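You operate a simulated robot arm through the tools that you are given. There is no shell and no other tool. Be economical: measure what you need, move in short steps, check, and stop when the job is done.

You are at the controls of a simulated two-armed robot. One attempt, no reset.

Task
Put two of the red cups of bolts from the bench with the blue edge on the bench marked flanges. Put the puck with the black disc on the deck of the steel cart away on the bench marked press. Take the bag marked blank on the bench with the blue edge and put it away on the bench marked kit. Push the drawer of the flange bench shut. Put the numbered copper ring labelled "3" from the bench marked flanges on the tube test stand and the numbered copper ring marked "2" on the levelling bench. Put the blank with the purple dot on the green cap on the cart. Fetch the white probe marked cools fifteen and set it on the silver blank marked stub. Fetch the blue probe marked cools five and set it on the white pad marked clean. Put two of the numbered pucks from the bench with the blue edge on the bench marked wash. Open the cabinet door one. Any order will do. Set down upright: white probe marked cools fifteen, blue probe marked cools five.

The check looks at the end state, three seconds after you hand in, the way a careful person would. Anything else that was tipped, shoved, dropped, spilled or broken makes it a failure. Lids that push on must go on centred and level and be pressed home; caps that screw on are set level and turned clockwise until they are tight.

Robot
Two 7-joint arms with fingered hands on one trunk, on a base that drives. Base frame: it is fixed to the floor where the robot stands at the start and does not move with it; the origin is under the middle of the robot, x ahead of it, y to its left, z up. Units: cm, rad, N and s.
The left shoulder is at the start at [8, 19.7, 145.5], the right one opposite. With the tool pointing down near the work surface each hand reaches from about 10 to 72 cm from the robot's upright axis, wherever it stands, measured 20 degrees to its own side. Places, roughly: bag marked blank [75, -100, 75]; bench marked flanges [-140, -150, 90]; bench marked kit [-140, 130, 90]; bench marked press [70, 330, 80]; bench marked wash [-140, 420, 90]; blank marked stub [-150, 325, 100]; blank with the purple dot (5x5x2 cm) [-140, -90, 90]; blue probe marked cools five [-150, 50, 100]; cabinet door one [-430, 150, 40]; drawer of the flange bench [-190, -210, 70]; green cap on the cart (6x6x3 cm) [-110, -80, 90]; levelling bench [-310, -280, 80]; numbered copper ring [-125, -125, 100]; numbered puck [75, -25, 75]; puck with the black disc (5x5x3 cm) [50, -340, 90]; red cup of bolts (11x11x4 cm) [70, 0, 80]; tube test stand (20x16 cm) [56, 122, 86]; white pad marked clean (18x18 cm) [-160, -142, 90]; white probe marked cools fifteen [-175, 50, 100]. Payload 4 kg a hand.
The TCP of each hand is the grasp point between the finger pads, 2.6 cm short of the fingertips. In the tool frame z runs along the fingers and y along their closing line. The gripper opens to 13.2 cm. The gripper's body begins 7.3 cm behind the TCP. The gripper is a hand of 4 fingers: y runs from the thumb to the fingers, the wrist lies at [0, 0, -23.9] in the tool frame, and closing takes about 1.5 s.
Orientation is told as [roll, pitch, yaw] about the base's x, y, z axes, in that order, counted from this pose: with the fingers straight down and closing along the base's y, the tool's x points along the base's -x, its y along +y and its z along -z.

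Tools
- The arms move only by the tool apply_moves. It takes "left_moves", "right_moves" or both (then of equal length, played together; a hand with none holds still); each is text: rows parted by semicolons, each of 6 numbers parted by spaces: the shift along the base's x, y, z in units of 20 mm (1.0 is 20 mm), then the turn, a rotation vector about the base's x, y, z in units of 8 degrees (1.0 is 8 degrees). In form: dx dy dz rx ry rz; .... A call has 1 to 20 rows; each row shifts and turns the commanded pose from where the row before left it. "left_hand" and "right_hand" are, for a hand that has rows, the finger opening in cm, from 0 to 13.2, set as the call begins (left out, the last holds). A call with a number of a shift or a turn outside -1 to 1 is refused whole. A row lasts 0.2 s, in which the tool goes at most 5 cm and 0.15 rad; a call with a longer step from one row to the next is refused whole, and so is a gripper value outside its range. A pose out of reach is approached as far as the arm can. The call stops where the force on the tool passes 40 N (or 10 N more than at its start, if that is more) or the arm is blocked; 0.2 s more then pass. Each finger travels about 7.2 cm/s and halts on what it meets, pressing with about 30 N; the grip force reading is that of the motor and also rises with nothing between the fingers. The clock runs only during rows and for 0.2 s after the last one: add rows that do not move to give the fingers time. The reply holds the time, the measured pose of the TCP, the force on the tool along the base axes, the opening and the grip force, in the units named above and with some noise, with the torque about the TCP (base axes, N m) and any sound that the robot's microphone picked up.
- Cameras (640 x 400 px; columns grow to the right, rows downward): "scene" is now at [9.66, -3.74, 162.28]; the picture's right is [-0.40, -0.92, 0.00], its down [-0.72, 0.31, -0.62] and it looks along [0.57, -0.24, -0.79] (base axes); focal length 285 px, centre (320, 200). "left" rides on the left gripper at [-6.8, 0.2, -9.7] in its tool frame; the picture's right is [-0.03, -1.00, 0.00], its down [0.82, -0.02, -0.58] and it looks along [0.58, -0.01, 0.82] (tool axes); focal length 270 px, centre (320, 200). "right" rides on the right gripper at [6.8, 0.2, -9.7] in its tool frame; the picture's right is [-0.03, 1.00, 0.00], its down [-0.82, -0.02, -0.58] and it looks along [-0.58, -0.02, 0.82] (tool axes); focal length 270 px, centre (320, 200). There is no depth. A picture from a camera that has moved, and an enlarged one, comes with that camera's place and axes in the base frame and with its lens. The place of the scene camera against the robot may be out by one fixed shift of up to 1.8 cm in any direction.
- grab_frame(camera): a new picture of that camera. The clock stands still meanwhile.
- raise_lower(by): slides the trunk up (or, below 0, down) by that many cm; the arms and the scene camera ride with it, the base frame stays. It gives what a move gives, with no picture.
- base_move(legs): drives the robot by 1 to 6 legs, each [ahead, left, turn to the left] in cm, cm and rad, along the robot's own axes; the way and the turn of a leg run together, so that a leg with both is an arc; at most 150 cm and 3.142 rad a leg. The arms and the cameras ride along, it lands a little off, and it stops where it bumps. It gives what a move gives.
- finger_targets(finger1, finger2, finger3, thumb_bend, hand): sets how far each is bent, from 0 (flat) to 1 (curled in); at 0.3 the hand is open as for a grip, at 0.7 the pads meet at the TCP. One left out holds its place. A second passes; each finger stops where it meets its share of the squeeze, and holds until it gets a number again. A gripper value or a shape takes the hand back. It gives what a move gives, with no picture; readings hold the bend of each and the force on the fingers (four entries, about 0 where the hand has none), thumb and palm.
- preshape(shape, hand): the hand has 4 fingers and takes this shape, open, in about a second: jaw (thumb against the fingers, like two jaws); tri (thumb and two fingers); tip (a fingertip pinch); poke (one finger out to press); point (the index stretched); flat (the hand flat); cup (the hand cupped); fist (a fist). The gripper value then closes the fingers along that shape, each until it touches; the sizes above hold for jaw. It gives what a move gives, with no picture.
- head_to(pan, tilt): turns the head with the scene camera to pan (to the left, within 1.501 rad either way) and tilt (down, from -0.506 to 1.204), counted from straight ahead of the robot. It gives what a move gives.
- inspect(camera, box): a new picture of the part [left, top, right, bottom] of that camera's present view, enlarged. The clock stands still meanwhile.
- job_done(): hands the job in; it is judged then, once.

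Go step by step. Nothing tells you exact positions but the pictures and the camera data: compare them with the known pose of the tool, close in by small moves and look again before you grip or let go. The budget is 567 turns and 370 pictures, counting those below and the enlarged ones. Unless the task says otherwise, let go and move clear before handing in, and close with one line.

The tools are called after ">>>" as a command line: name --argument value ..., lists and objects as JSON in quotes. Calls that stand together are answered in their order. apply_moves: Moves the arms, as the interface text tells. Its arguments: {"type":"object","properties":{"left_moves":{"type":"string"},"left_hand":{"type":"number"},"right_moves":{"type":"string"},"right_hand":{"type":"number"}},"required":[]} The other tools are called the same way: raise_lower (by) slides the trunk up or down; preshape (shape, hand) gives the hand a shape; finger_targets (finger1, finger2, finger3, thumb_bend, hand) moves the fingers one by one; base_move (legs) drives the base; head_to (pan, tilt) turns the head that bears the scene camera; grab_frame (camera) takes a picture; inspect (camera, box) takes an enlarged picture of a part of a camera's view; job_done () hands the job in.

At the start:

```text
clock: 0.0
left_position: [63.17, -7.23, 114.72]
left_tcp_rot: [0.0, 0.0, 0.001]
left_wrist_force: [0.1, -0.4, -1.0]
left_ft_torque: [-0.01, 0.02, 0.0]
left_gripper_width: 13.2
left_finger_force: 0.0
left_shape: jaw
left_bend: [0.3, 0.3, 0.3, 0.3]
left_finger forces: [0.0, 0.1, 0.0, 0.0, 0.1, 0.1]
right_position: [37.76, -35.9, 107.68]
right_tcp_rot: [-0.097, -0.179, 0.005]
right_wrist_force: [-0.4, -0.7, 0.2]
right_ft_torque: [-0.01, 0.0, 0.03]
right_gripper_width: 13.19
right_finger_force: 0.1
right_shape: jaw
right_bend: [0.3, 0.3, 0.3, 0.3]
right_finger forces: [0.0, 0.0, 0.0, 0.1, 0.1, 0.0]
trunk travel left (down, up): [-73.8, 10.2]
robot x, y, heading: [0.23, -0.16, -0.002]
head pan, tilt: [-0.407, 0.906]
```

scene: 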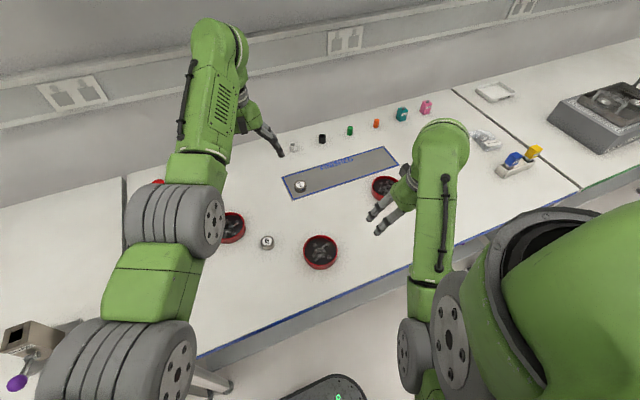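
right: 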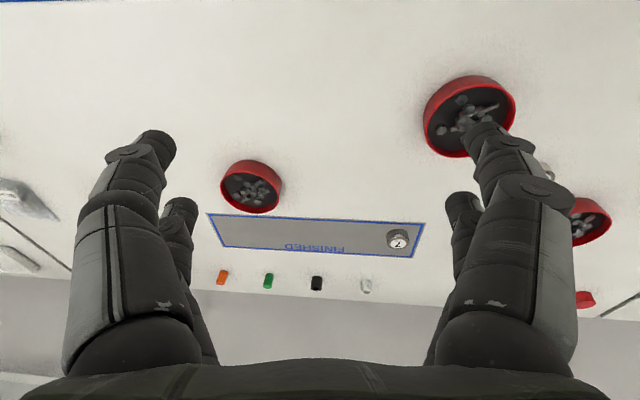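
left: 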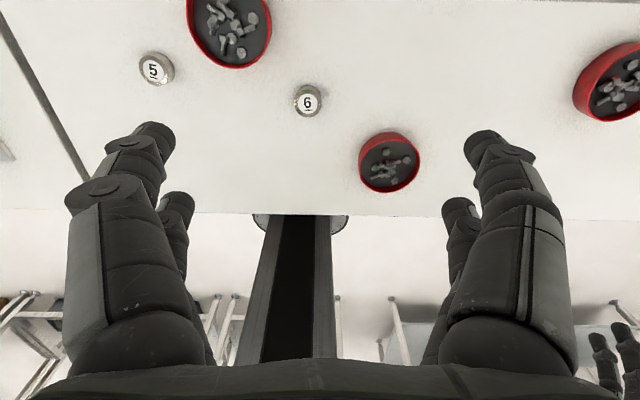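

The front bench shows cups, numbered pucks and a "FINISHED" mat. I'll look around with the head first to map things.

>>> head_to --pan 0.3 --tilt 0.7

>>> grab_frame --camera "scene"

>>> head_to --pan -1.2 --tilt 0.6

>>> grab_frame --camera "scene"

>>> head_to --pan 1.3 --tilt 0.5

>>> grab_frame --camera "scene"

```text
clock: 1.1
left_position: [63.01, -7.28, 113.67]
left_tcp_rot: [0.0, -0.001, 0.0]
left_wrist_force: [0.1, 0.6, -0.4]
left_ft_torque: [0.0, 0.01, -0.02]
left_gripper_width: 13.17
left_finger_force: 0.0
left_shape: jaw
left_bend: [0.3, 0.3, 0.3, 0.3]
left_finger forces: [0.1, 0.1, 0.0, 0.0, 0.0, 0.0]
right_position: [37.97, -36.11, 106.81]
right_tcp_rot: [-0.101, -0.185, 0.004]
right_wrist_force: [0.3, 0.1, 0.4]
right_ft_torque: [0.0, -0.01, -0.04]
right_gripper_width: 13.2
right_finger_force: 0.0
right_shape: jaw
right_bend: [0.3, 0.3, 0.3, 0.3]
right_finger forces: [0.0, 0.0, 0.0, 0.0, 0.0, 0.0]
trunk travel left (down, up): [-73.8, 10.2]
robot x, y, heading: [0.04, 0.05, 0.0]
head pan, tilt: [0.3, 0.7]
```

```text
366 pictures are left
camera scene: at [10.88, 1.72, 162.9], right [0.29, -0.96, 0.0], down [-0.62, -0.19, -0.76], along [0.73, 0.23, -0.64], focal length 285 px, centre (320, 200)
```

scene: 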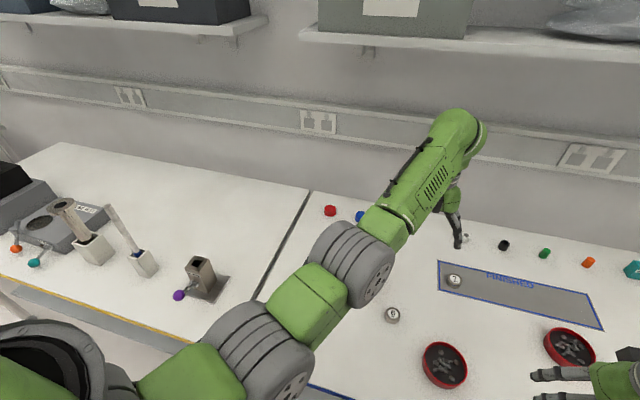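

```text
clock: 2.7
left_position: [63.07, -7.31, 112.79]
left_tcp_rot: [-0.001, 0.001, 0.001]
left_wrist_force: [-0.3, 0.4, 0.4]
left_ft_torque: [0.03, 0.0, 0.02]
left_gripper_width: 13.23
left_finger_force: 0.0
left_shape: jaw
left_bend: [0.3, 0.3, 0.3, 0.3]
left_finger forces: [0.0, 0.0, 0.1, 0.0, 0.0, 0.0]
right_position: [38.04, -36.09, 106.47]
right_tcp_rot: [-0.107, -0.196, 0.006]
right_wrist_force: [1.0, 0.8, 1.0]
right_ft_torque: [-0.01, 0.01, -0.02]
right_gripper_width: 13.18
right_finger_force: 0.1
right_shape: jaw
right_bend: [0.3, 0.3, 0.3, 0.3]
right_finger forces: [0.1, 0.0, 0.1, 0.1, 0.0, 0.0]
trunk travel left (down, up): [-73.8, 10.2]
robot x, y, heading: [0.28, 0.26, -0.001]
head pan, tilt: [-1.201, 0.6]
```

```text
365 pictures are left
camera scene: at [5.96, -9.01, 163.01], right [-0.93, -0.36, 0.0], down [-0.2, 0.53, -0.82], along [0.3, -0.77, -0.57], focal length 285 px, centre (320, 200)
```

scene: 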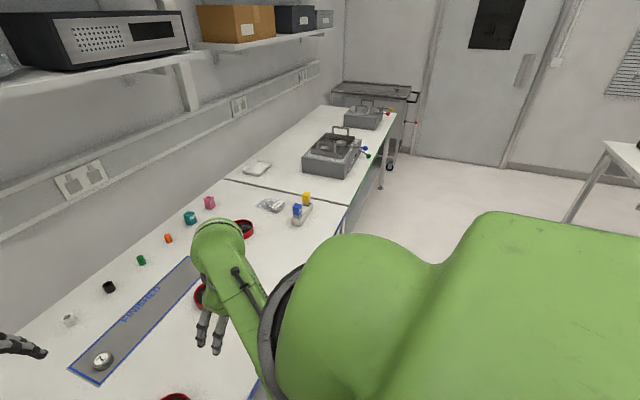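

```text
clock: 4.9
left_position: [63.17, -7.14, 112.25]
left_tcp_rot: [0.0, 0.001, -0.001]
left_wrist_force: [-0.6, -0.6, 0.4]
left_ft_torque: [0.0, 0.01, -0.02]
left_gripper_width: 13.15
left_finger_force: 0.0
left_shape: jaw
left_bend: [0.3, 0.3, 0.3, 0.3]
left_finger forces: [0.0, 0.1, 0.0, 0.1, 0.0, 0.0]
right_position: [38.44, -36.16, 106.01]
right_tcp_rot: [-0.111, -0.203, 0.008]
right_wrist_force: [0.2, 0.7, -0.1]
right_ft_torque: [0.0, 0.02, -0.03]
right_gripper_width: 13.22
right_finger_force: 0.0
right_shape: jaw
right_bend: [0.3, 0.3, 0.3, 0.3]
right_finger forces: [0.0, 0.0, 0.1, 0.0, 0.0, 0.1]
trunk travel left (down, up): [-73.8, 10.2]
robot x, y, heading: [0.06, -0.15, 0.005]
head pan, tilt: [1.3, 0.499]
```

```text
364 pictures are left
camera scene: at [5.19, 7.99, 163.25], right [0.96, -0.27, 0.0], down [-0.13, -0.46, -0.88], along [0.23, 0.85, -0.48], focal length 285 px, centre (320, 200)
```

scene: 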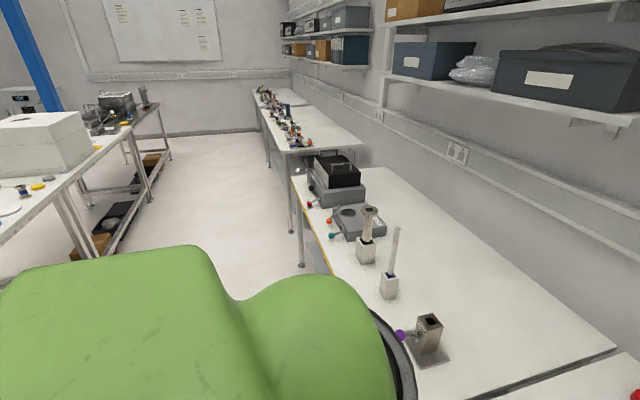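

I see the blue-edged bench ahead, an orange-edged bench to the left, and an island behind. I'll retract the arms before any driving.

>>> apply_moves --left_moves "-1 0.8 0.3 0 0 0;-1 0.8 0.3 0 0 0;-1 0.8 0.3 0 0 0;-1 0.8 0.3 0 0 0;-1 0.8 0.3 0 0 0;-1 0.8 0.3 0 0 0;-1 0.8 0.3 0 0 0;-1 0.8 0.3 0 0 0;-1 0.8 0.3 0 0 0;-1 0.8 0.3 0 0 0;-1 0.8 0.3 0 0 0;-1 0.8 0.3 0 0 0;-1 0.8 0.3 0 0 0;-1 0.8 0.3 0 0 0" --right_moves "0 0.6 0.6 0.07 0.14 0;0 0.6 0.6 0.07 0.14 0;0 0.6 0.6 0.07 0.14 0;0 0.6 0.6 0.07 0.14 0;0 0.6 0.6 0.07 0.14 0;0 0.6 0.6 0.07 0.14 0;0 0.6 0.6 0.07 0.14 0;0 0.6 0.6 0.07 0.14 0;0 0.6 0.6 0.07 0.14 0;0 0.6 0.6 0.07 0.14 0;0 0 0 0 0 0;0 0 0 0 0 0;0 0 0 0 0 0;0 0 0 0 0 0"

>>> head_to --pan 0 --tilt 0.8

>>> grab_frame --camera "scene"

```text
clock: 6.1
left_position: [53.79, 0.35, 114.91]
left_tcp_rot: [0.001, 0.0, 0.0]
left_wrist_force: [-0.1, -0.2, -0.4]
left_ft_torque: [-0.02, 0.03, 0.0]
left_gripper_width: 13.17
left_finger_force: 0.0
left_shape: jaw
left_bend: [0.3, 0.3, 0.3, 0.3]
left_finger forces: [0.0, 0.0, 0.0, 0.0, 0.0, 0.0]
right_position: [37.17, -35.8, 104.26]
right_tcp_rot: [-0.062, -0.119, -0.151]
right_wrist_force: [-0.1, 0.3, -0.2]
right_ft_torque: [0.0, 0.0, -0.02]
right_gripper_width: 13.21
right_finger_force: 0.0
right_shape: jaw
right_bend: [0.3, 0.3, 0.3, 0.3]
right_finger forces: [0.0, 0.1, 0.0, 0.1, 0.0, 0.0]
right hand out of reach, approached as far as the arm can: row 1, 2, 3, 4, 5
trunk travel left (down, up): [-73.8, 10.2]
robot x, y, heading: [0.0, 0.25, -0.0]
head pan, tilt: [1.3, 0.499]
stopped in row 5 (right hand): the arm was blocked; the commanded pose is now the measured one
```

```text
clock: 7.6
left_position: [53.91, 0.22, 114.64]
left_tcp_rot: [0.001, 0.002, 0.001]
left_wrist_force: [-0.5, 0.0, 0.8]
left_ft_torque: [0.05, -0.01, 0.0]
left_gripper_width: 13.18
left_finger_force: 0.1
left_shape: jaw
left_bend: [0.3, 0.3, 0.3, 0.3]
left_finger forces: [0.0, 0.1, 0.0, 0.0, 0.0, 0.0]
right_position: [37.51, -35.93, 104.21]
right_tcp_rot: [-0.065, -0.121, -0.153]
right_wrist_force: [0.0, -0.7, -0.4]
right_ft_torque: [0.0, 0.02, 0.0]
right_gripper_width: 13.18
right_finger_force: 0.2
right_shape: jaw
right_bend: [0.3, 0.3, 0.3, 0.3]
right_finger forces: [0.0, 0.0, 0.0, 0.1, 0.0, 0.1]
trunk travel left (down, up): [-73.8, 10.2]
robot x, y, heading: [-0.17, 0.06, 0.0]
head pan, tilt: [0.0, 0.799]
```

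```text
363 pictures are left
camera scene: at [10.84, -0.77, 160.37], right [0.0, -1.0, 0.0], down [-0.72, 0.0, -0.7], along [0.7, 0.0, -0.72], focal length 285 px, centre (320, 200)
```

scene: 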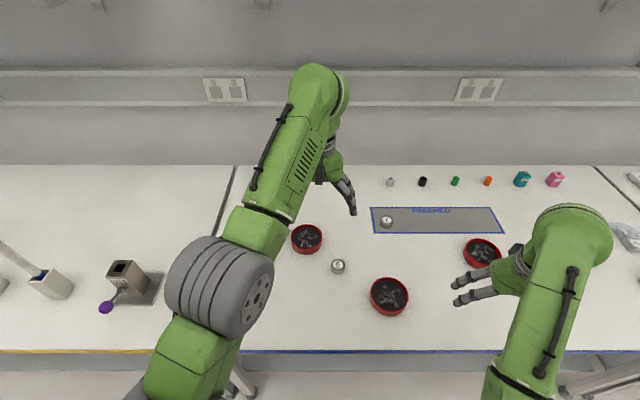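

The right arm hit a fold limit. I'll raise the trunk and then tuck the arms lower relative to it, so I can see the bench.

>>> raise_lower --by 10

>>> apply_moves --left_moves "-0.7 1 -0.3 0 0 0;-0.7 1 -0.3 0 0 0;-0.7 1 -0.3 0 0 0;-0.7 1 -0.3 0 0 0;-0.7 1 -0.3 0 0 0;-0.7 1 -0.3 0 0 0;-0.7 1 -0.3 0 0 0;-0.7 1 -0.3 0 0 0;-0.7 1 -0.3 0 0 0;-0.7 1 -0.3 0 0 0;-0.7 1 -0.3 0 0 0;-0.7 1 -0.3 0 0 0;-0.7 1 -0.3 0 0 0;-0.7 1 -0.3 0 0 0"

>>> grab_frame --camera "scene"

>>> grab_frame --camera "right"

```text
clock: 8.9
left_position: [53.9, 0.22, 125.02]
left_tcp_rot: [-0.001, 0.002, -0.001]
left_wrist_force: [-0.1, 0.7, 0.0]
left_ft_torque: [-0.02, 0.02, 0.0]
left_gripper_width: 13.2
left_finger_force: 0.1
left_shape: jaw
left_bend: [0.3, 0.3, 0.3, 0.3]
left_finger forces: [0.0, 0.0, 0.0, 0.0, 0.0, 0.0]
right_position: [37.47, -36.01, 114.3]
right_tcp_rot: [-0.064, -0.122, -0.151]
right_wrist_force: [-0.5, -0.6, 0.0]
right_ft_torque: [-0.02, 0.02, 0.03]
right_gripper_width: 13.22
right_finger_force: 0.1
right_shape: jaw
right_bend: [0.3, 0.3, 0.3, 0.3]
right_finger forces: [0.0, 0.0, 0.0, 0.0, 0.0, 0.0]
trunk travel left (down, up): [-83.8, 0.2]
robot x, y, heading: [-0.15, -0.16, -0.001]
head pan, tilt: [0.0, 0.799]
```

```text
clock: 11.9
left_position: [42.0, 26.14, 110.55]
left_tcp_rot: [-0.001, -0.002, 0.001]
left_wrist_force: [-0.5, 0.3, -0.7]
left_ft_torque: [0.04, -0.02, -0.01]
left_gripper_width: 13.19
left_finger_force: 0.1
left_shape: jaw
left_bend: [0.3, 0.3, 0.3, 0.3]
left_finger forces: [0.1, 0.1, 0.1, 0.0, 0.0, 0.1]
left hand out of reach, approached as far as the arm can: row 2, 3, 4, 5, 6, 7, 8, 9, 10, 14
right_position: [37.33, -36.0, 114.3]
right_tcp_rot: [-0.064, -0.125, -0.153]
right_wrist_force: [0.1, -0.4, -0.6]
right_ft_torque: [0.0, 0.01, -0.04]
right_gripper_width: 13.21
right_finger_force: 0.1
right_shape: jaw
right_bend: [0.3, 0.3, 0.3, 0.3]
right_finger forces: [0.1, 0.1, 0.0, 0.0, 0.1, 0.0]
trunk travel left (down, up): [-83.8, 0.2]
robot x, y, heading: [-0.13, 0.28, -0.001]
head pan, tilt: [0.0, 0.799]
```

```text
362 pictures are left
camera scene: at [10.72, -0.72, 170.45], right [0.0, -1.0, 0.0], down [-0.72, 0.0, -0.7], along [0.7, 0.0, -0.72], focal length 285 px, centre (320, 200)
```

scene: 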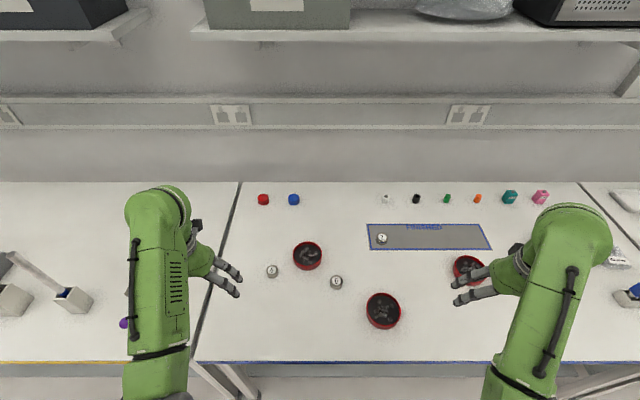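

```text
361 pictures are left
camera right: at [29.77, -33.89, 123.19], right [0.18, 0.98, -0.06], down [0.73, -0.1, 0.67], along [0.66, -0.17, -0.74], focal length 270 px, centre (320, 200)
```

right: 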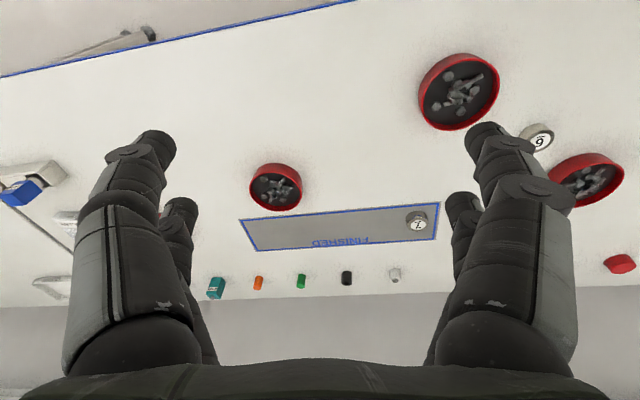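

Cup A is near (67,4), cup B near (47,-20), and the table is at about z 80. I'll move the left hand over A and the right hand over B.

>>> apply_moves --left_moves ".98 -.855 -.48 0 0 0;.98 -.855 -.48 0 0 0;.98 -.855 -.48 0 0 0;.98 -.855 -.48 0 0 0;.98 -.855 -.48 0 0 0;.98 -.855 -.48 0 0 0;.98 -.855 -.48 0 0 0;.98 -.855 -.48 0 0 0;.98 -.855 -.48 0 0 0;.98 -.855 -.48 0 0 0;.98 -.855 -.48 0 0 0;.98 -.855 -.48 0 0 0;.98 -.855 -.48 0 0 0" --right_moves ".1 .5 -.8 .046 .09 .11;.2 .6 -.8 .046 .09 .11;.3 .7 -.8 .046 .09 .11;.4 .7 -.8 .046 .09 .11;.4 .7 -.8 .046 .09 .11;.4 .7 -.8 .046 .09 .11;.5 .7 -.8 .046 .09 .11;.5 .7 -.8 .046 .09 .11;.5 .7 -.8 .046 .09 .11;.5 .7 -.8 .046 .09 .11;.5 .7 0 0 0 0;.5 .7 0 0 0 0;0 0 0 0 0 0"

>>> grab_frame --camera "left"

>>> grab_frame --camera "right"

```text
clock: 14.7
left_position: [66.94, 3.94, 98.26]
left_tcp_rot: [0.001, 0.002, 0.0]
left_wrist_force: [-0.5, 0.3, 0.5]
left_ft_torque: [0.01, 0.02, 0.01]
left_gripper_width: 13.18
left_finger_force: 0.1
left_shape: jaw
left_bend: [0.3, 0.3, 0.3, 0.3]
left_finger forces: [0.0, 0.0, 0.1, 0.0, 0.0, 0.0]
left hand out of reach, approached as far as the arm can: row 13
right_position: [47.1, -19.63, 98.06]
right_tcp_rot: [-0.006, 0.016, -0.001]
right_wrist_force: [0.8, 0.0, -0.7]
right_ft_torque: [0.01, 0.02, 0.0]
right_gripper_width: 13.18
right_finger_force: 0.0
right_shape: jaw
right_bend: [0.3, 0.3, 0.3, 0.3]
right_finger forces: [0.0, 0.1, 0.0, 0.0, 0.1, 0.0]
trunk travel left (down, up): [-83.8, 0.2]
robot x, y, heading: [0.28, 0.2, 0.004]
head pan, tilt: [0.0, 0.799]
```

```text
360 pictures are left
camera left: at [73.76, 3.9, 107.96], right [0.03, -1.0, 0.0], down [-0.81, -0.02, 0.58], along [-0.58, -0.01, -0.81], focal length 270 px, centre (320, 200)
```

left: 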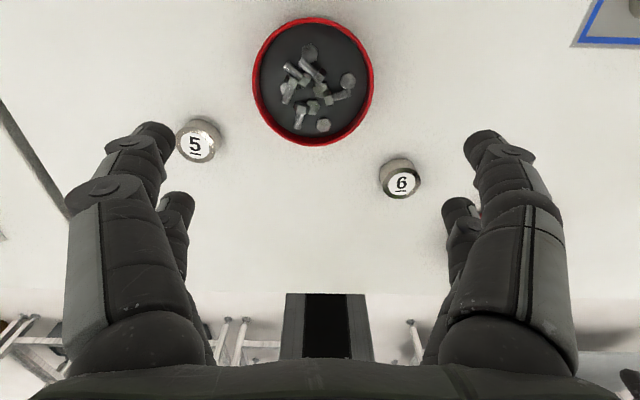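

```text
359 pictures are left
camera right: at [40.5, -19.4, 108.06], right [0.03, 1.0, -0.01], down [0.83, -0.02, 0.56], along [0.56, -0.02, -0.83], focal length 270 px, centre (320, 200)
```

right: 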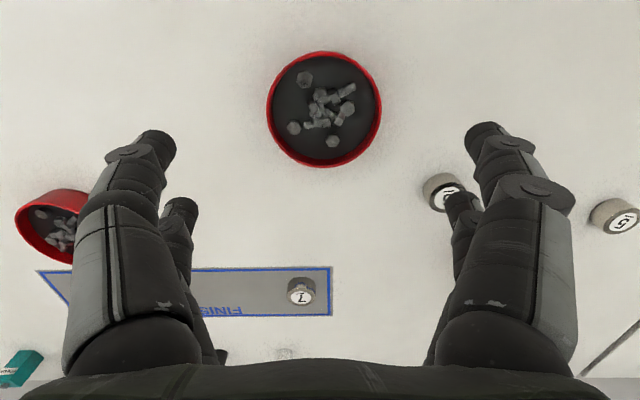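

Both cups are nearly under the hands. I'll centre on them and come down most of the way.

>>> apply_moves --left_moves ".39 .12 0 0 0 0;.39 .13 -.9 0 0 0;0 0 -1 0 0 0;0 0 -1 0 0 0;0 0 -1 0 0 0;0 0 -1 0 0 0;0 0 -1 0 0 0;0 0 -.6 0 0 0;0 0 0 0 0 0" --right_moves ".1 .05 0 0 0 0;.1 .05 -.9 0 0 0;0 0 -1 0 0 0;0 0 -1 0 0 0;0 0 -1 0 0 0;0 0 -1 0 0 0;0 0 -1 0 0 0;0 0 -.6 0 0 0;0 0 0 0 0 0"

>>> grab_frame --camera "left"

>>> grab_frame --camera "right"

```text
clock: 16.7
left_position: [63.88, 4.79, 90.37]
left_tcp_rot: [0.0, 0.002, 0.001]
left_wrist_force: [0.8, 0.2, 0.2]
left_ft_torque: [0.0, -0.02, 0.01]
left_gripper_width: 13.19
left_finger_force: 0.0
left_shape: jaw
left_bend: [0.3, 0.3, 0.3, 0.3]
left_finger forces: [0.0, 0.0, 0.1, 0.1, 0.0, 0.0]
left hand out of reach, approached as far as the arm can: row 2, 3, 4, 5, 6, 7, 8
right_position: [47.31, -19.63, 85.06]
right_tcp_rot: [-0.007, 0.015, -0.002]
right_wrist_force: [-0.4, 0.3, -1.1]
right_ft_torque: [0.01, -0.01, 0.0]
right_gripper_width: 13.19
right_finger_force: 0.0
right_shape: jaw
right_bend: [0.3, 0.3, 0.3, 0.3]
right_finger forces: [0.1, 0.0, 0.1, 0.0, 0.1, 0.0]
trunk travel left (down, up): [-83.8, 0.2]
robot x, y, heading: [-0.12, 0.25, -0.002]
head pan, tilt: [0.0, 0.799]
```

```text
358 pictures are left
camera left: at [70.8, 4.78, 100.15], right [0.03, -1.0, 0.0], down [-0.82, -0.02, 0.58], along [-0.58, -0.01, -0.82], focal length 270 px, centre (320, 200)
```

left: 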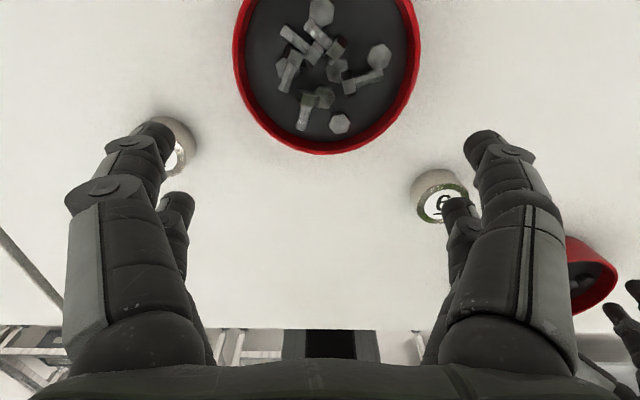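

```text
357 pictures are left
camera right: at [40.78, -19.24, 94.93], right [0.03, 1.0, -0.01], down [0.82, -0.02, 0.57], along [0.57, -0.02, -0.82], focal length 270 px, centre (320, 200)
```

right: 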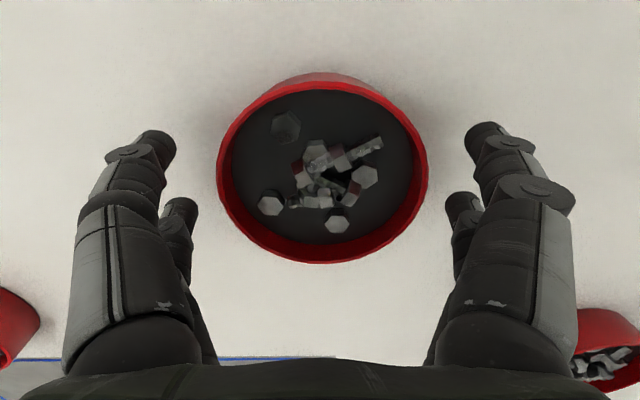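

The right hand is centred on cup B; the left is out of reach until the trunk lowers. I'll grip cup B with the right hand first.

>>> apply_moves --right_moves "0 .1 -.6 0 0 0;0 0 -.55 0 0 0;0 0 0 0 0 0"

>>> apply_moves --right_moves "0 0 0 0 0 0;0 0 0 0 0 0;0 0 0 0 0 0;0 0 0 0 0 0;0 0 0 0 0 0;0 0 0 0 0 0;0 0 0 0 0 0;0 0 0 0 0 0" --right_hand 8.5

>>> grab_frame --camera "right"

```text
clock: 17.5
left_position: [63.86, 4.74, 90.37]
left_tcp_rot: [0.0, 0.002, 0.0]
left_wrist_force: [0.7, -0.3, 0.4]
left_ft_torque: [-0.07, 0.0, 0.01]
left_gripper_width: 13.2
left_finger_force: 0.1
left_shape: jaw
left_bend: [0.3, 0.3, 0.3, 0.3]
left_finger forces: [0.0, 0.0, 0.0, 0.0, 0.0, 0.0]
right_position: [47.17, -19.38, 82.77]
right_tcp_rot: [-0.007, 0.016, -0.003]
right_wrist_force: [-0.1, 0.6, -0.2]
right_ft_torque: [0.02, 0.0, 0.03]
right_gripper_width: 13.19
right_finger_force: 0.0
right_shape: jaw
right_bend: [0.3, 0.3, 0.3, 0.3]
right_finger forces: [0.0, 0.1, 0.0, 0.0, 0.0, 0.0]
trunk travel left (down, up): [-83.8, 0.2]
robot x, y, heading: [-0.19, -0.23, 0.004]
head pan, tilt: [0.0, 0.799]
```

```text
clock: 19.3
left_position: [63.96, 4.79, 90.55]
left_tcp_rot: [0.0, 0.002, 0.0]
left_wrist_force: [0.2, 0.1, -0.5]
left_ft_torque: [0.0, 0.01, -0.02]
left_gripper_width: 13.17
left_finger_force: 0.1
left_shape: jaw
left_bend: [0.3, 0.3, 0.3, 0.3]
left_finger forces: [0.0, 0.0, 0.0, 0.0, 0.0, 0.0]
right_position: [47.05, -19.34, 82.72]
right_tcp_rot: [-0.007, 0.016, 0.0]
right_wrist_force: [0.7, 1.0, -1.5]
right_ft_torque: [0.16, -0.02, 0.04]
right_gripper_width: 8.5
right_finger_force: 29.9
right_shape: jaw
right_bend: [0.71, 0.68, 0.68, 0.73]
right_finger forces: [26.4, 29.8, 26.3, 0.0, 26.3, 0.1]
trunk travel left (down, up): [-83.8, 0.2]
robot x, y, heading: [0.11, 0.21, -0.003]
head pan, tilt: [0.0, 0.799]
```

```text
356 pictures are left
camera right: at [40.64, -19.05, 92.63], right [0.03, 1.0, -0.01], down [0.82, -0.02, 0.57], along [0.56, -0.02, -0.82], focal length 270 px, centre (320, 200)
```

right: 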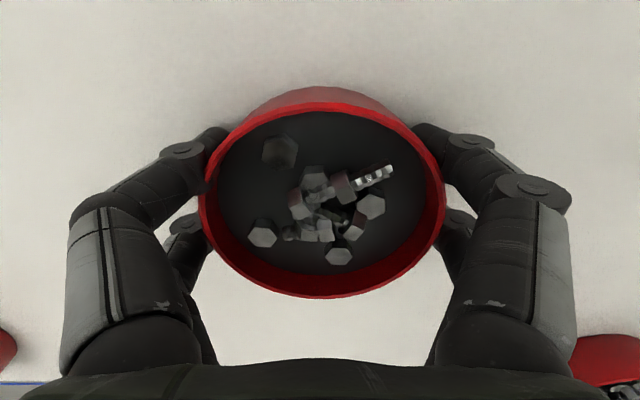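

Cup B is gripped at about 26 N per finger. I'll lift it, raise the left hand, and lower the trunk for reach.

>>> apply_moves --left_moves "0 0 .5 0 0 0;0 0 .5 0 0 0;0 0 .5 0 0 0;0 0 .5 0 0 0;0 0 .5 0 0 0;0 0 .5 0 0 0;0 0 .5 0 0 0;0 0 .5 0 0 0;0 0 0 0 0 0;0 0 0 0 0 0" --right_moves "0 0 .4 0 0 0;0 0 .8 0 0 0;0 0 1 0 0 0;0 0 1 0 0 0;0 0 1 0 0 0;0 0 1 0 0 0;0 0 1 0 0 0;0 0 1 0 0 0;0 0 1 0 0 0;0 0 0.4 0 0 0"

>>> raise_lower --by -10

>>> grab_frame --camera "right"

```text
clock: 21.5
left_position: [64.08, 4.7, 98.24]
left_tcp_rot: [0.0, 0.002, -0.001]
left_wrist_force: [-0.7, -0.1, -0.3]
left_ft_torque: [0.03, 0.0, -0.03]
left_gripper_width: 13.18
left_finger_force: 0.0
left_shape: jaw
left_bend: [0.3, 0.3, 0.3, 0.3]
left_finger forces: [0.1, 0.0, 0.0, 0.0, 0.1, 0.1]
right_position: [47.22, -19.26, 99.84]
right_tcp_rot: [-0.008, 0.016, 0.0]
right_wrist_force: [-0.1, 0.9, -3.7]
right_ft_torque: [-0.01, 0.03, 0.02]
right_gripper_width: 8.49
right_finger_force: 29.6
right_shape: jaw
right_bend: [0.71, 0.68, 0.68, 0.73]
right_finger forces: [27.0, 28.6, 27.3, 0.0, 26.7, 0.0]
trunk travel left (down, up): [-83.8, 0.2]
robot x, y, heading: [0.08, 0.12, 0.002]
head pan, tilt: [0.0, 0.799]
```

```text
clock: 22.8
left_position: [64.1, 4.67, 88.23]
left_tcp_rot: [0.0, 0.001, 0.0]
left_wrist_force: [-0.1, -0.8, 0.5]
left_ft_torque: [-0.02, -0.03, 0.01]
left_gripper_width: 13.22
left_finger_force: 0.0
left_shape: jaw
left_bend: [0.3, 0.3, 0.3, 0.3]
left_finger forces: [0.0, 0.0, 0.1, 0.0, 0.1, 0.1]
right_position: [47.38, -19.43, 89.95]
right_tcp_rot: [-0.007, 0.015, -0.001]
right_wrist_force: [-0.3, 0.1, -3.8]
right_ft_torque: [-0.04, 0.03, 0.0]
right_gripper_width: 8.47
right_finger_force: 29.7
right_shape: jaw
right_bend: [0.71, 0.68, 0.68, 0.73]
right_finger forces: [27.0, 28.6, 27.2, 0.0, 26.7, 0.0]
trunk travel left (down, up): [-73.8, 10.2]
robot x, y, heading: [0.21, 0.22, -0.0]
head pan, tilt: [0.0, 0.799]
```

```text
355 pictures are left
camera right: at [40.72, -19.05, 99.85], right [0.03, 1.0, -0.01], down [0.82, -0.02, 0.57], along [0.56, -0.02, -0.82], focal length 270 px, centre (320, 200)
```

right: 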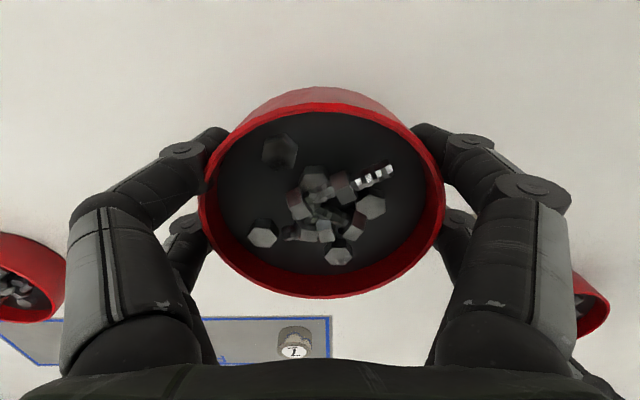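

The cup is held securely. The left hand goes over cup A at (68.2, 4.4), then down.

>>> apply_moves --left_moves "0 0 .8 0 0 0;.7 -.05 0 0 0 0;.7 -.05 0 0 0 0;.7 -.05 0 0 0 0;0 0 -.8 0 0 0;0 0 -.8 0 0 0;0 0 -.8 0 0 0;0 0 0 0 0 0"

>>> grab_frame --camera "left"

```text
clock: 24.6
left_position: [66.37, 4.61, 85.97]
left_tcp_rot: [0.0, 0.001, 0.0]
left_wrist_force: [-0.2, 0.5, 0.1]
left_ft_torque: [0.02, -0.01, -0.01]
left_gripper_width: 13.21
left_finger_force: 0.0
left_shape: jaw
left_bend: [0.3, 0.3, 0.3, 0.3]
left_finger forces: [0.0, 0.0, 0.0, 0.0, 0.1, 0.0]
left hand out of reach, approached as far as the arm can: row 4, 6, 7
right_position: [47.16, -19.31, 89.86]
right_tcp_rot: [-0.007, 0.018, -0.001]
right_wrist_force: [-0.9, -0.1, -3.7]
right_ft_torque: [-0.03, 0.04, -0.01]
right_gripper_width: 8.5
right_finger_force: 29.7
right_shape: jaw
right_bend: [0.71, 0.68, 0.68, 0.73]
right_finger forces: [27.0, 28.6, 27.2, 0.0, 26.7, 0.0]
trunk travel left (down, up): [-73.8, 10.2]
robot x, y, heading: [-0.01, 0.25, -0.001]
head pan, tilt: [0.0, 0.799]
```

```text
354 pictures are left
camera left: at [73.13, 4.66, 95.65], right [0.03, -1.0, 0.0], down [-0.82, -0.02, 0.58], along [-0.58, -0.01, -0.82], focal length 270 px, centre (320, 200)
```

left: 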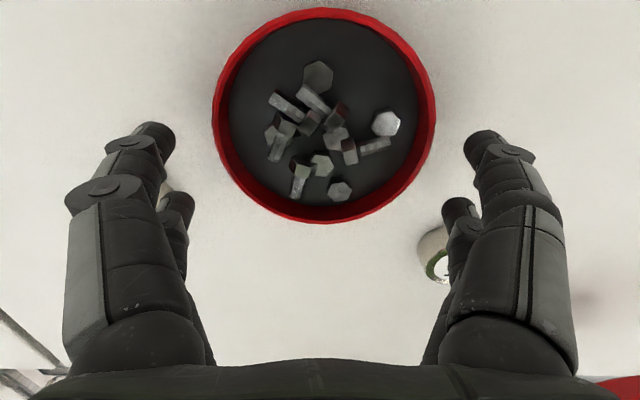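

I need about 2 cm more reach. I'll raise the left hand slightly and drive 4 cm ahead.

>>> apply_moves --left_moves "0 0 .8 0 0 0;-0.5 0 .8 0 0 0;0 0 0 0 0 0" --right_moves "0 0 .5 0 0 0;0 0 .5 0 0 0;0 0 0 0 0 0"

>>> base_move --legs '[[4, 0, 0]]'

>>> grab_frame --camera "left"

```text
clock: 25.4
left_position: [65.41, 4.44, 89.06]
left_tcp_rot: [-0.001, 0.001, 0.0]
left_wrist_force: [0.0, -0.4, -0.7]
left_ft_torque: [-0.01, 0.01, -0.01]
left_gripper_width: 13.18
left_finger_force: 0.1
left_shape: jaw
left_bend: [0.3, 0.3, 0.3, 0.3]
left_finger forces: [0.1, 0.1, 0.1, 0.0, 0.1, 0.0]
right_position: [47.11, -19.2, 92.04]
right_tcp_rot: [-0.007, 0.015, -0.001]
right_wrist_force: [-0.2, 0.3, -3.4]
right_ft_torque: [-0.01, 0.01, 0.01]
right_gripper_width: 8.51
right_finger_force: 30.0
right_shape: jaw
right_bend: [0.71, 0.68, 0.68, 0.73]
right_finger forces: [27.0, 28.5, 27.4, 0.0, 26.6, 0.0]
trunk travel left (down, up): [-73.8, 10.2]
robot x, y, heading: [0.18, -0.07, -0.004]
head pan, tilt: [0.0, 0.799]
```

```text
clock: 26.3
left_position: [68.9, 4.52, 89.6]
left_tcp_rot: [0.001, -0.006, -0.002]
left_wrist_force: [-1.2, -0.6, 0.5]
left_ft_torque: [-0.02, -0.06, 0.02]
left_gripper_width: 13.18
left_finger_force: 0.1
left_shape: jaw
left_bend: [0.3, 0.3, 0.3, 0.3]
left_finger forces: [0.1, 0.0, 0.0, 0.0, 0.1, 0.1]
right_position: [50.53, -19.33, 92.36]
right_tcp_rot: [-0.007, 0.007, -0.001]
right_wrist_force: [-0.1, -0.6, -4.4]
right_ft_torque: [-0.04, 0.0, 0.0]
right_gripper_width: 8.51
right_finger_force: 30.2
right_shape: jaw
right_bend: [0.71, 0.68, 0.68, 0.73]
right_finger forces: [27.1, 28.6, 27.2, 0.1, 26.8, 0.0]
trunk travel left (down, up): [-73.8, 10.2]
robot x, y, heading: [4.17, -0.23, -0.0]
head pan, tilt: [0.0, 0.799]
```

```text
353 pictures are left
camera left: at [75.52, 4.54, 99.38], right [0.03, -1.0, 0.0], down [-0.82, -0.02, 0.57], along [-0.57, -0.01, -0.82], focal length 270 px, centre (320, 200)
```

left: 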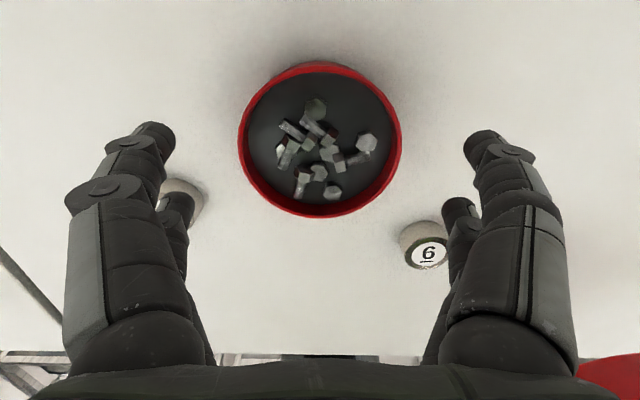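

Now centre on (68.2, 4.2), descend to z 82.8 and close.

>>> apply_moves --left_moves "-.35 -.15 0 0 0 0;0 0 -.85 0 0 0;0 0 -.85 0 0 0;0 0 -.85 0 0 0;0 0 -.85 0 0 0;0 0 0 0 0 0"

>>> grab_frame --camera "left"

```text
clock: 27.7
left_position: [68.74, 4.07, 82.35]
left_tcp_rot: [-0.001, -0.004, 0.0]
left_wrist_force: [-1.3, 4.1, 17.5]
left_ft_torque: [-0.4, -0.01, -0.01]
left_gripper_width: 13.17
left_finger_force: 0.0
left_shape: jaw
left_bend: [0.29, 0.29, 0.3, 0.3]
left_finger forces: [2.9, 3.1, 4.5, 0.0, 7.1, 0.0]
right_position: [51.23, -19.39, 92.19]
right_tcp_rot: [-0.007, 0.014, -0.002]
right_wrist_force: [0.2, -0.6, -3.0]
right_ft_torque: [-0.01, 0.04, -0.06]
right_gripper_width: 8.49
right_finger_force: 29.7
right_shape: jaw
right_bend: [0.71, 0.68, 0.68, 0.73]
right_finger forces: [27.0, 28.6, 27.3, 0.1, 26.7, 0.1]
trunk travel left (down, up): [-73.8, 10.2]
robot x, y, heading: [3.66, 0.39, -0.002]
head pan, tilt: [0.0, 0.799]
```

```text
352 pictures are left
camera left: at [75.52, 4.07, 92.14], right [0.03, -1.0, 0.0], down [-0.82, -0.02, 0.57], along [-0.57, -0.02, -0.82], focal length 270 px, centre (320, 200)
```

left: 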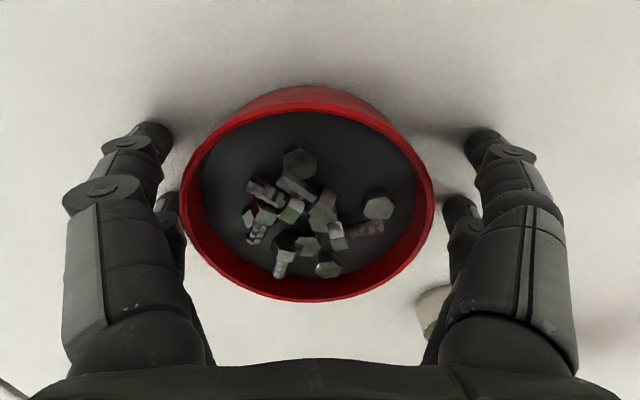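

The fingertips touched the table, so it is at z≈80. I'll ease up, shift a bit in +y, and close on cup A.

>>> apply_moves --left_moves "0 0 .25 0 0 0;-.1 .25 0 0 0 0;0 0 0 0 0 0"

>>> apply_moves --left_moves "0 0 0 0 0 0;0 0 0 0 0 0;0 0 0 0 0 0;0 0 0 0 0 0;0 0 0 0 0 0;0 0 0 0 0 0;0 0 0 0 0 0;0 0 0 0 0 0" --left_hand 8.5

>>> apply_moves --left_moves "0 0 .4 0 0 0;0 0 .6 0 0 0;0 0 .8 0 0 0;0 0 .8 0 0 0;0 0 .8 0 0 0;0 0 .8 0 0 0;0 0 0 0 0 0"

>>> grab_frame --camera "left"

```text
clock: 28.5
left_position: [68.38, 4.72, 82.55]
left_tcp_rot: [0.0, 0.005, -0.001]
left_wrist_force: [-0.1, -0.1, 0.4]
left_ft_torque: [0.0, 0.01, 0.0]
left_gripper_width: 13.19
left_finger_force: 0.1
left_shape: jaw
left_bend: [0.3, 0.3, 0.29, 0.3]
left_finger forces: [0.4, 0.2, 0.2, 0.1, 0.2, 0.0]
right_position: [51.32, -19.32, 92.04]
right_tcp_rot: [-0.005, 0.015, -0.001]
right_wrist_force: [-0.4, -1.4, -4.2]
right_ft_torque: [0.01, 0.05, -0.03]
right_gripper_width: 8.5
right_finger_force: 29.9
right_shape: jaw
right_bend: [0.71, 0.68, 0.68, 0.73]
right_finger forces: [27.0, 28.5, 27.3, 0.0, 26.5, 0.0]
trunk travel left (down, up): [-73.8, 10.2]
robot x, y, heading: [3.94, -0.51, -0.001]
head pan, tilt: [0.0, 0.799]
```

```text
clock: 30.3
left_position: [68.54, 4.58, 82.75]
left_tcp_rot: [0.0, 0.001, -0.001]
left_wrist_force: [2.1, 1.1, 6.3]
left_ft_torque: [0.15, -0.17, 0.03]
left_gripper_width: 8.57
left_finger_force: 30.1
left_shape: jaw
left_bend: [0.7, 0.69, 0.69, 0.73]
left_finger forces: [30.5, 32.4, 27.7, 0.0, 30.3, 0.0]
right_position: [51.29, -19.36, 92.02]
right_tcp_rot: [-0.007, 0.016, -0.001]
right_wrist_force: [0.0, 0.6, -3.5]
right_ft_torque: [0.02, 0.03, -0.01]
right_gripper_width: 8.51
right_finger_force: 29.1
right_shape: jaw
right_bend: [0.71, 0.68, 0.68, 0.73]
right_finger forces: [27.0, 28.5, 27.3, 0.1, 26.7, 0.0]
trunk travel left (down, up): [-73.8, 10.2]
robot x, y, heading: [4.33, -0.07, 0.001]
head pan, tilt: [0.0, 0.799]
```

```text
clock: 31.9
left_position: [68.49, 4.89, 91.09]
left_tcp_rot: [-0.001, 0.003, 0.0]
left_wrist_force: [0.5, 0.0, -4.1]
left_ft_torque: [0.01, 0.02, 0.0]
left_gripper_width: 8.55
left_finger_force: 30.4
left_shape: jaw
left_bend: [0.7, 0.69, 0.69, 0.73]
left_finger forces: [26.1, 32.1, 25.3, 0.0, 30.7, 0.0]
right_position: [51.37, -19.35, 91.99]
right_tcp_rot: [-0.006, 0.016, -0.003]
right_wrist_force: [0.4, 0.4, -4.6]
right_ft_torque: [-0.01, 0.04, 0.0]
right_gripper_width: 8.52
right_finger_force: 30.5
right_shape: jaw
right_bend: [0.71, 0.68, 0.68, 0.73]
right_finger forces: [27.1, 28.7, 27.3, 0.1, 26.6, 0.0]
trunk travel left (down, up): [-73.8, 10.2]
robot x, y, heading: [4.23, 0.24, 0.001]
head pan, tilt: [0.0, 0.799]
```

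```text
351 pictures are left
camera left: at [75.27, 4.87, 100.77], right [0.03, -1.0, 0.0], down [-0.81, -0.02, 0.58], along [-0.58, -0.01, -0.81], focal length 270 px, centre (320, 200)
```

left: 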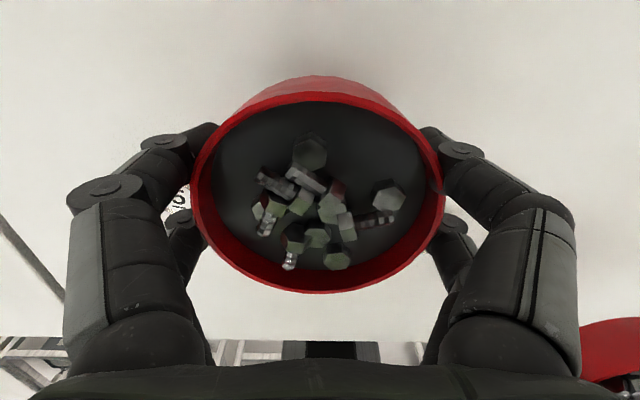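

Both cups are held. I'll tuck the arms, back away, and turn to look at the island behind.

>>> apply_moves --left_moves "-.5 0 .8 0 0 0;-.9 .7 .8 0 0 0;-1 .8 .3 0 0 0;-1 .8 .3 0 0 0;-1 .8 .3 0 0 0;-1 .8 .3 0 0 0;-1 .8 .3 0 0 0;-1 .8 .3 0 0 0;-1 .8 0 0 0 0;-1 .8 0 0 0 0;-1 .8 0 0 0 0;0 0 0 0 0 0" --right_moves "-.3 -.3 .25 0 0 0;-.3 -.3 .25 0 0 0;-.3 -.3 .25 0 0 0;-.3 -.3 .25 0 0 0;-.3 -.3 .25 0 0 0;-.3 -.3 .25 0 0 0;-.3 -.3 .25 0 0 0;-.3 -.3 .25 0 0 0;-.3 -.3 .25 0 0 0;-.3 -.3 .25 0 0 0;-.3 -.3 .25 0 0 0;0 0 0 0 0 0"

>>> base_move --legs '[[-30, 0, 0]]'

>>> head_to --pan -1.45 --tilt 0.4

>>> grab_frame --camera "scene"

```text
clock: 34.5
left_position: [47.97, 20.61, 97.57]
left_tcp_rot: [0.001, 0.001, 0.001]
left_wrist_force: [0.0, 0.4, -3.9]
left_ft_torque: [-0.03, 0.01, -0.03]
left_gripper_width: 8.56
left_finger_force: 30.4
left_shape: jaw
left_bend: [0.7, 0.69, 0.69, 0.73]
left_finger forces: [26.2, 32.4, 25.5, 0.0, 30.7, 0.0]
right_position: [45.38, -25.36, 97.94]
right_tcp_rot: [-0.009, -0.003, 0.016]
right_wrist_force: [0.0, 0.3, -3.1]
right_ft_torque: [-0.01, 0.04, -0.04]
right_gripper_width: 8.5
right_finger_force: 30.5
right_shape: jaw
right_bend: [0.71, 0.68, 0.68, 0.73]
right_finger forces: [27.4, 28.8, 27.6, 0.0, 26.6, 0.0]
trunk travel left (down, up): [-73.8, 10.2]
robot x, y, heading: [3.98, -0.31, 0.004]
head pan, tilt: [0.0, 0.799]
```

```text
clock: 36.6
left_position: [18.14, 20.94, 97.72]
left_tcp_rot: [0.0, 0.005, 0.008]
left_wrist_force: [-0.4, 0.3, -4.9]
left_ft_torque: [0.01, 0.01, -0.02]
left_gripper_width: 8.56
left_finger_force: 30.3
left_shape: jaw
left_bend: [0.7, 0.69, 0.69, 0.73]
left_finger forces: [26.4, 32.4, 25.4, 0.1, 30.7, 0.0]
right_position: [15.52, -25.02, 97.72]
right_tcp_rot: [-0.008, 0.011, 0.028]
right_wrist_force: [0.5, 0.1, -3.4]
right_ft_torque: [-0.01, 0.05, 0.0]
right_gripper_width: 8.52
right_finger_force: 29.8
right_shape: jaw
right_bend: [0.71, 0.68, 0.68, 0.73]
right_finger forces: [27.5, 28.7, 27.6, 0.0, 26.7, 0.0]
trunk travel left (down, up): [-73.8, 10.2]
robot x, y, heading: [-25.9, -0.16, 0.007]
head pan, tilt: [0.0, 0.799]
```

```text
clock: 38.1
left_position: [17.95, 20.89, 97.79]
left_tcp_rot: [0.001, 0.002, 0.008]
left_wrist_force: [0.3, -0.1, -3.9]
left_ft_torque: [0.0, -0.02, -0.01]
left_gripper_width: 8.56
left_finger_force: 29.6
left_shape: jaw
left_bend: [0.7, 0.69, 0.69, 0.73]
left_finger forces: [26.3, 32.4, 25.5, 0.0, 30.8, 0.0]
right_position: [15.39, -24.88, 97.7]
right_tcp_rot: [-0.008, 0.009, 0.035]
right_wrist_force: [-0.9, -0.3, -3.7]
right_ft_torque: [-0.02, 0.05, 0.04]
right_gripper_width: 8.5
right_finger_force: 29.9
right_shape: jaw
right_bend: [0.71, 0.68, 0.68, 0.73]
right_finger forces: [27.5, 28.8, 27.7, 0.1, 26.7, 0.1]
trunk travel left (down, up): [-73.8, 10.2]
robot x, y, heading: [-25.93, -0.23, 0.006]
head pan, tilt: [-1.45, 0.4]
```

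```text
350 pictures are left
camera scene: at [-21.81, -10.05, 163.95], right [-0.99, -0.13, 0.0], down [-0.05, 0.39, -0.92], along [0.12, -0.91, -0.39], focal length 285 px, centre (320, 200)
```

scene: 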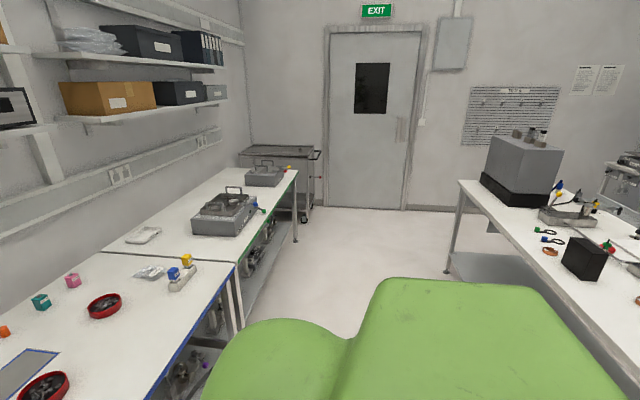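

I see the flange bench on the right and the steel cart in the far corner. I'll turn around to face the island.

>>> base_move --legs '[[0, 0, -3.14]]'

>>> head_to --pan 0 --tilt 0.4

>>> grab_frame --camera "scene"

>>> head_to --pan 0.9 --tilt 0.4

>>> grab_frame --camera "scene"

>>> head_to --pan -0.9 --tilt 0.4

>>> grab_frame --camera "scene"

```text
clock: 45.9
left_position: [-70.07, -20.0, 97.79]
left_tcp_rot: [0.0, 0.002, 3.125]
left_wrist_force: [0.3, 1.0, -4.3]
left_ft_torque: [0.01, -0.02, 0.0]
left_gripper_width: 8.54
left_finger_force: 30.4
left_shape: jaw
left_bend: [0.7, 0.69, 0.69, 0.73]
left_finger forces: [26.0, 31.8, 25.0, 0.0, 30.9, 0.1]
right_position: [-66.44, 25.65, 97.79]
right_tcp_rot: [-0.008, 0.008, -3.136]
right_wrist_force: [-0.5, 0.3, -4.3]
right_ft_torque: [0.04, -0.05, -0.03]
right_gripper_width: 8.45
right_finger_force: 30.1
right_shape: jaw
right_bend: [0.72, 0.68, 0.68, 0.73]
right_finger forces: [26.0, 28.3, 27.4, 0.0, 26.8, 0.0]
trunk travel left (down, up): [-73.8, 10.2]
robot x, y, heading: [-25.62, -0.07, 3.125]
head pan, tilt: [-1.45, 0.4]
```

```text
clock: 47.5
left_position: [-70.03, -19.95, 97.7]
left_tcp_rot: [0.0, 0.003, 3.125]
left_wrist_force: [-1.0, 0.1, -4.2]
left_ft_torque: [0.0, 0.04, -0.01]
left_gripper_width: 8.54
left_finger_force: 30.3
left_shape: jaw
left_bend: [0.7, 0.69, 0.69, 0.73]
left_finger forces: [26.0, 31.9, 24.9, 0.0, 30.9, 0.0]
right_position: [-66.43, 25.69, 97.72]
right_tcp_rot: [-0.008, 0.007, -3.134]
right_wrist_force: [-0.9, 0.3, -4.0]
right_ft_torque: [0.0, -0.05, -0.01]
right_gripper_width: 8.49
right_finger_force: 30.1
right_shape: jaw
right_bend: [0.72, 0.68, 0.68, 0.73]
right_finger forces: [25.9, 28.5, 27.7, 0.0, 26.8, 0.0]
trunk travel left (down, up): [-73.8, 10.2]
robot x, y, heading: [-25.89, -0.44, 3.123]
head pan, tilt: [0.0, 0.4]
```

```text
349 pictures are left
camera scene: at [-38.45, -0.66, 163.95], right [0.02, 1.0, 0.0], down [0.39, -0.01, -0.92], along [-0.92, 0.02, -0.39], focal length 285 px, centre (320, 200)
```

scene: 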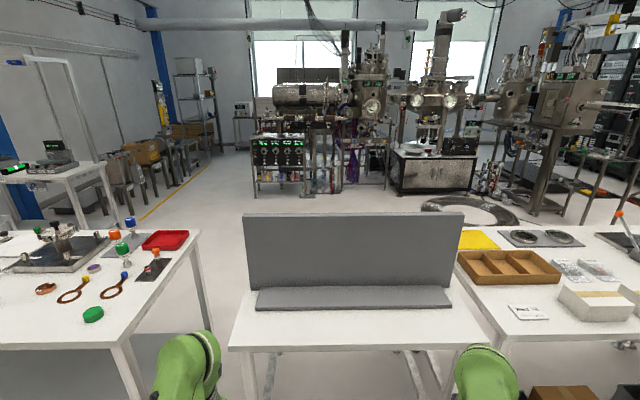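

```text
clock: 48.7
left_position: [-70.14, -20.06, 97.7]
left_tcp_rot: [0.001, 0.002, 3.124]
left_wrist_force: [0.0, -0.6, -3.4]
left_ft_torque: [-0.05, 0.04, 0.02]
left_gripper_width: 8.54
left_finger_force: 29.9
left_shape: jaw
left_bend: [0.7, 0.69, 0.69, 0.73]
left_finger forces: [25.9, 31.8, 24.9, 0.0, 30.8, 0.0]
right_position: [-66.36, 25.66, 97.73]
right_tcp_rot: [-0.007, 0.01, -3.135]
right_wrist_force: [-0.4, 0.0, -3.9]
right_ft_torque: [0.01, 0.0, -0.03]
right_gripper_width: 8.47
right_finger_force: 30.8
right_shape: jaw
right_bend: [0.72, 0.68, 0.68, 0.73]
right_finger forces: [26.0, 28.5, 27.7, 0.0, 26.8, 0.1]
trunk travel left (down, up): [-73.8, 10.2]
robot x, y, heading: [-25.77, 0.05, 3.127]
head pan, tilt: [0.901, 0.4]
```

```text
348 pictures are left
camera scene: at [-35.08, -7.98, 163.95], right [-0.77, 0.64, 0.0], down [0.25, 0.3, -0.92], along [-0.59, -0.71, -0.39], focal length 285 px, centre (320, 200)
```

scene: 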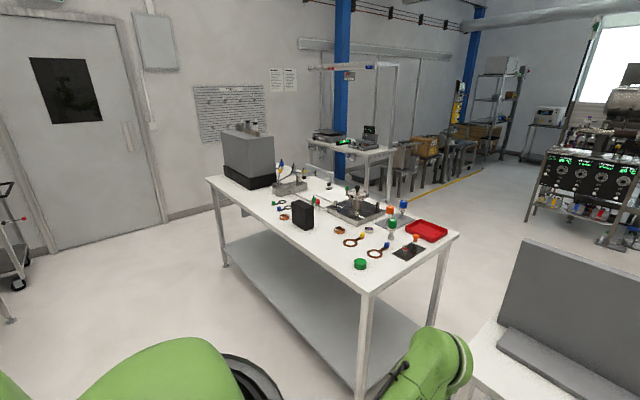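

```text
clock: 50.5
left_position: [-70.09, -19.98, 97.77]
left_tcp_rot: [-0.001, 0.002, 3.123]
left_wrist_force: [-0.6, 0.0, -3.6]
left_ft_torque: [0.0, 0.01, 0.0]
left_gripper_width: 8.55
left_finger_force: 30.3
left_shape: jaw
left_bend: [0.7, 0.69, 0.69, 0.73]
left_finger forces: [25.9, 31.8, 25.0, 0.0, 31.0, 0.1]
right_position: [-66.43, 25.67, 97.68]
right_tcp_rot: [-0.009, 0.01, -3.137]
right_wrist_force: [0.4, 0.2, -3.6]
right_ft_torque: [-0.01, 0.0, 0.04]
right_gripper_width: 8.46
right_finger_force: 30.1
right_shape: jaw
right_bend: [0.72, 0.68, 0.68, 0.73]
right_finger forces: [26.0, 28.4, 27.6, 0.0, 26.8, 0.0]
trunk travel left (down, up): [-73.8, 10.2]
robot x, y, heading: [-25.55, 0.11, 3.125]
head pan, tilt: [-0.901, 0.4]
```

```text
347 pictures are left
camera scene: at [-34.82, 6.53, 163.95], right [0.79, 0.61, 0.0], down [0.24, -0.31, -0.92], along [-0.56, 0.73, -0.39], focal length 285 px, centre (320, 200)
```

scene: 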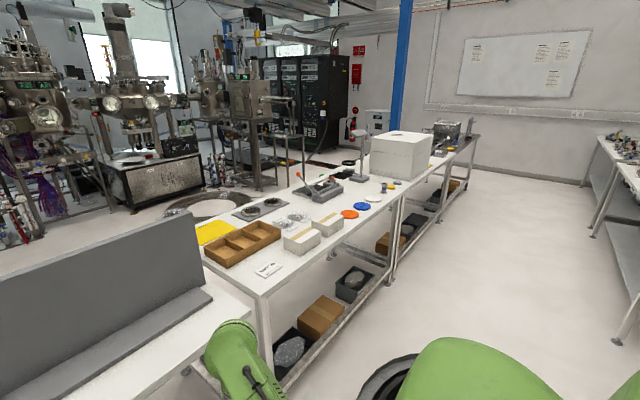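

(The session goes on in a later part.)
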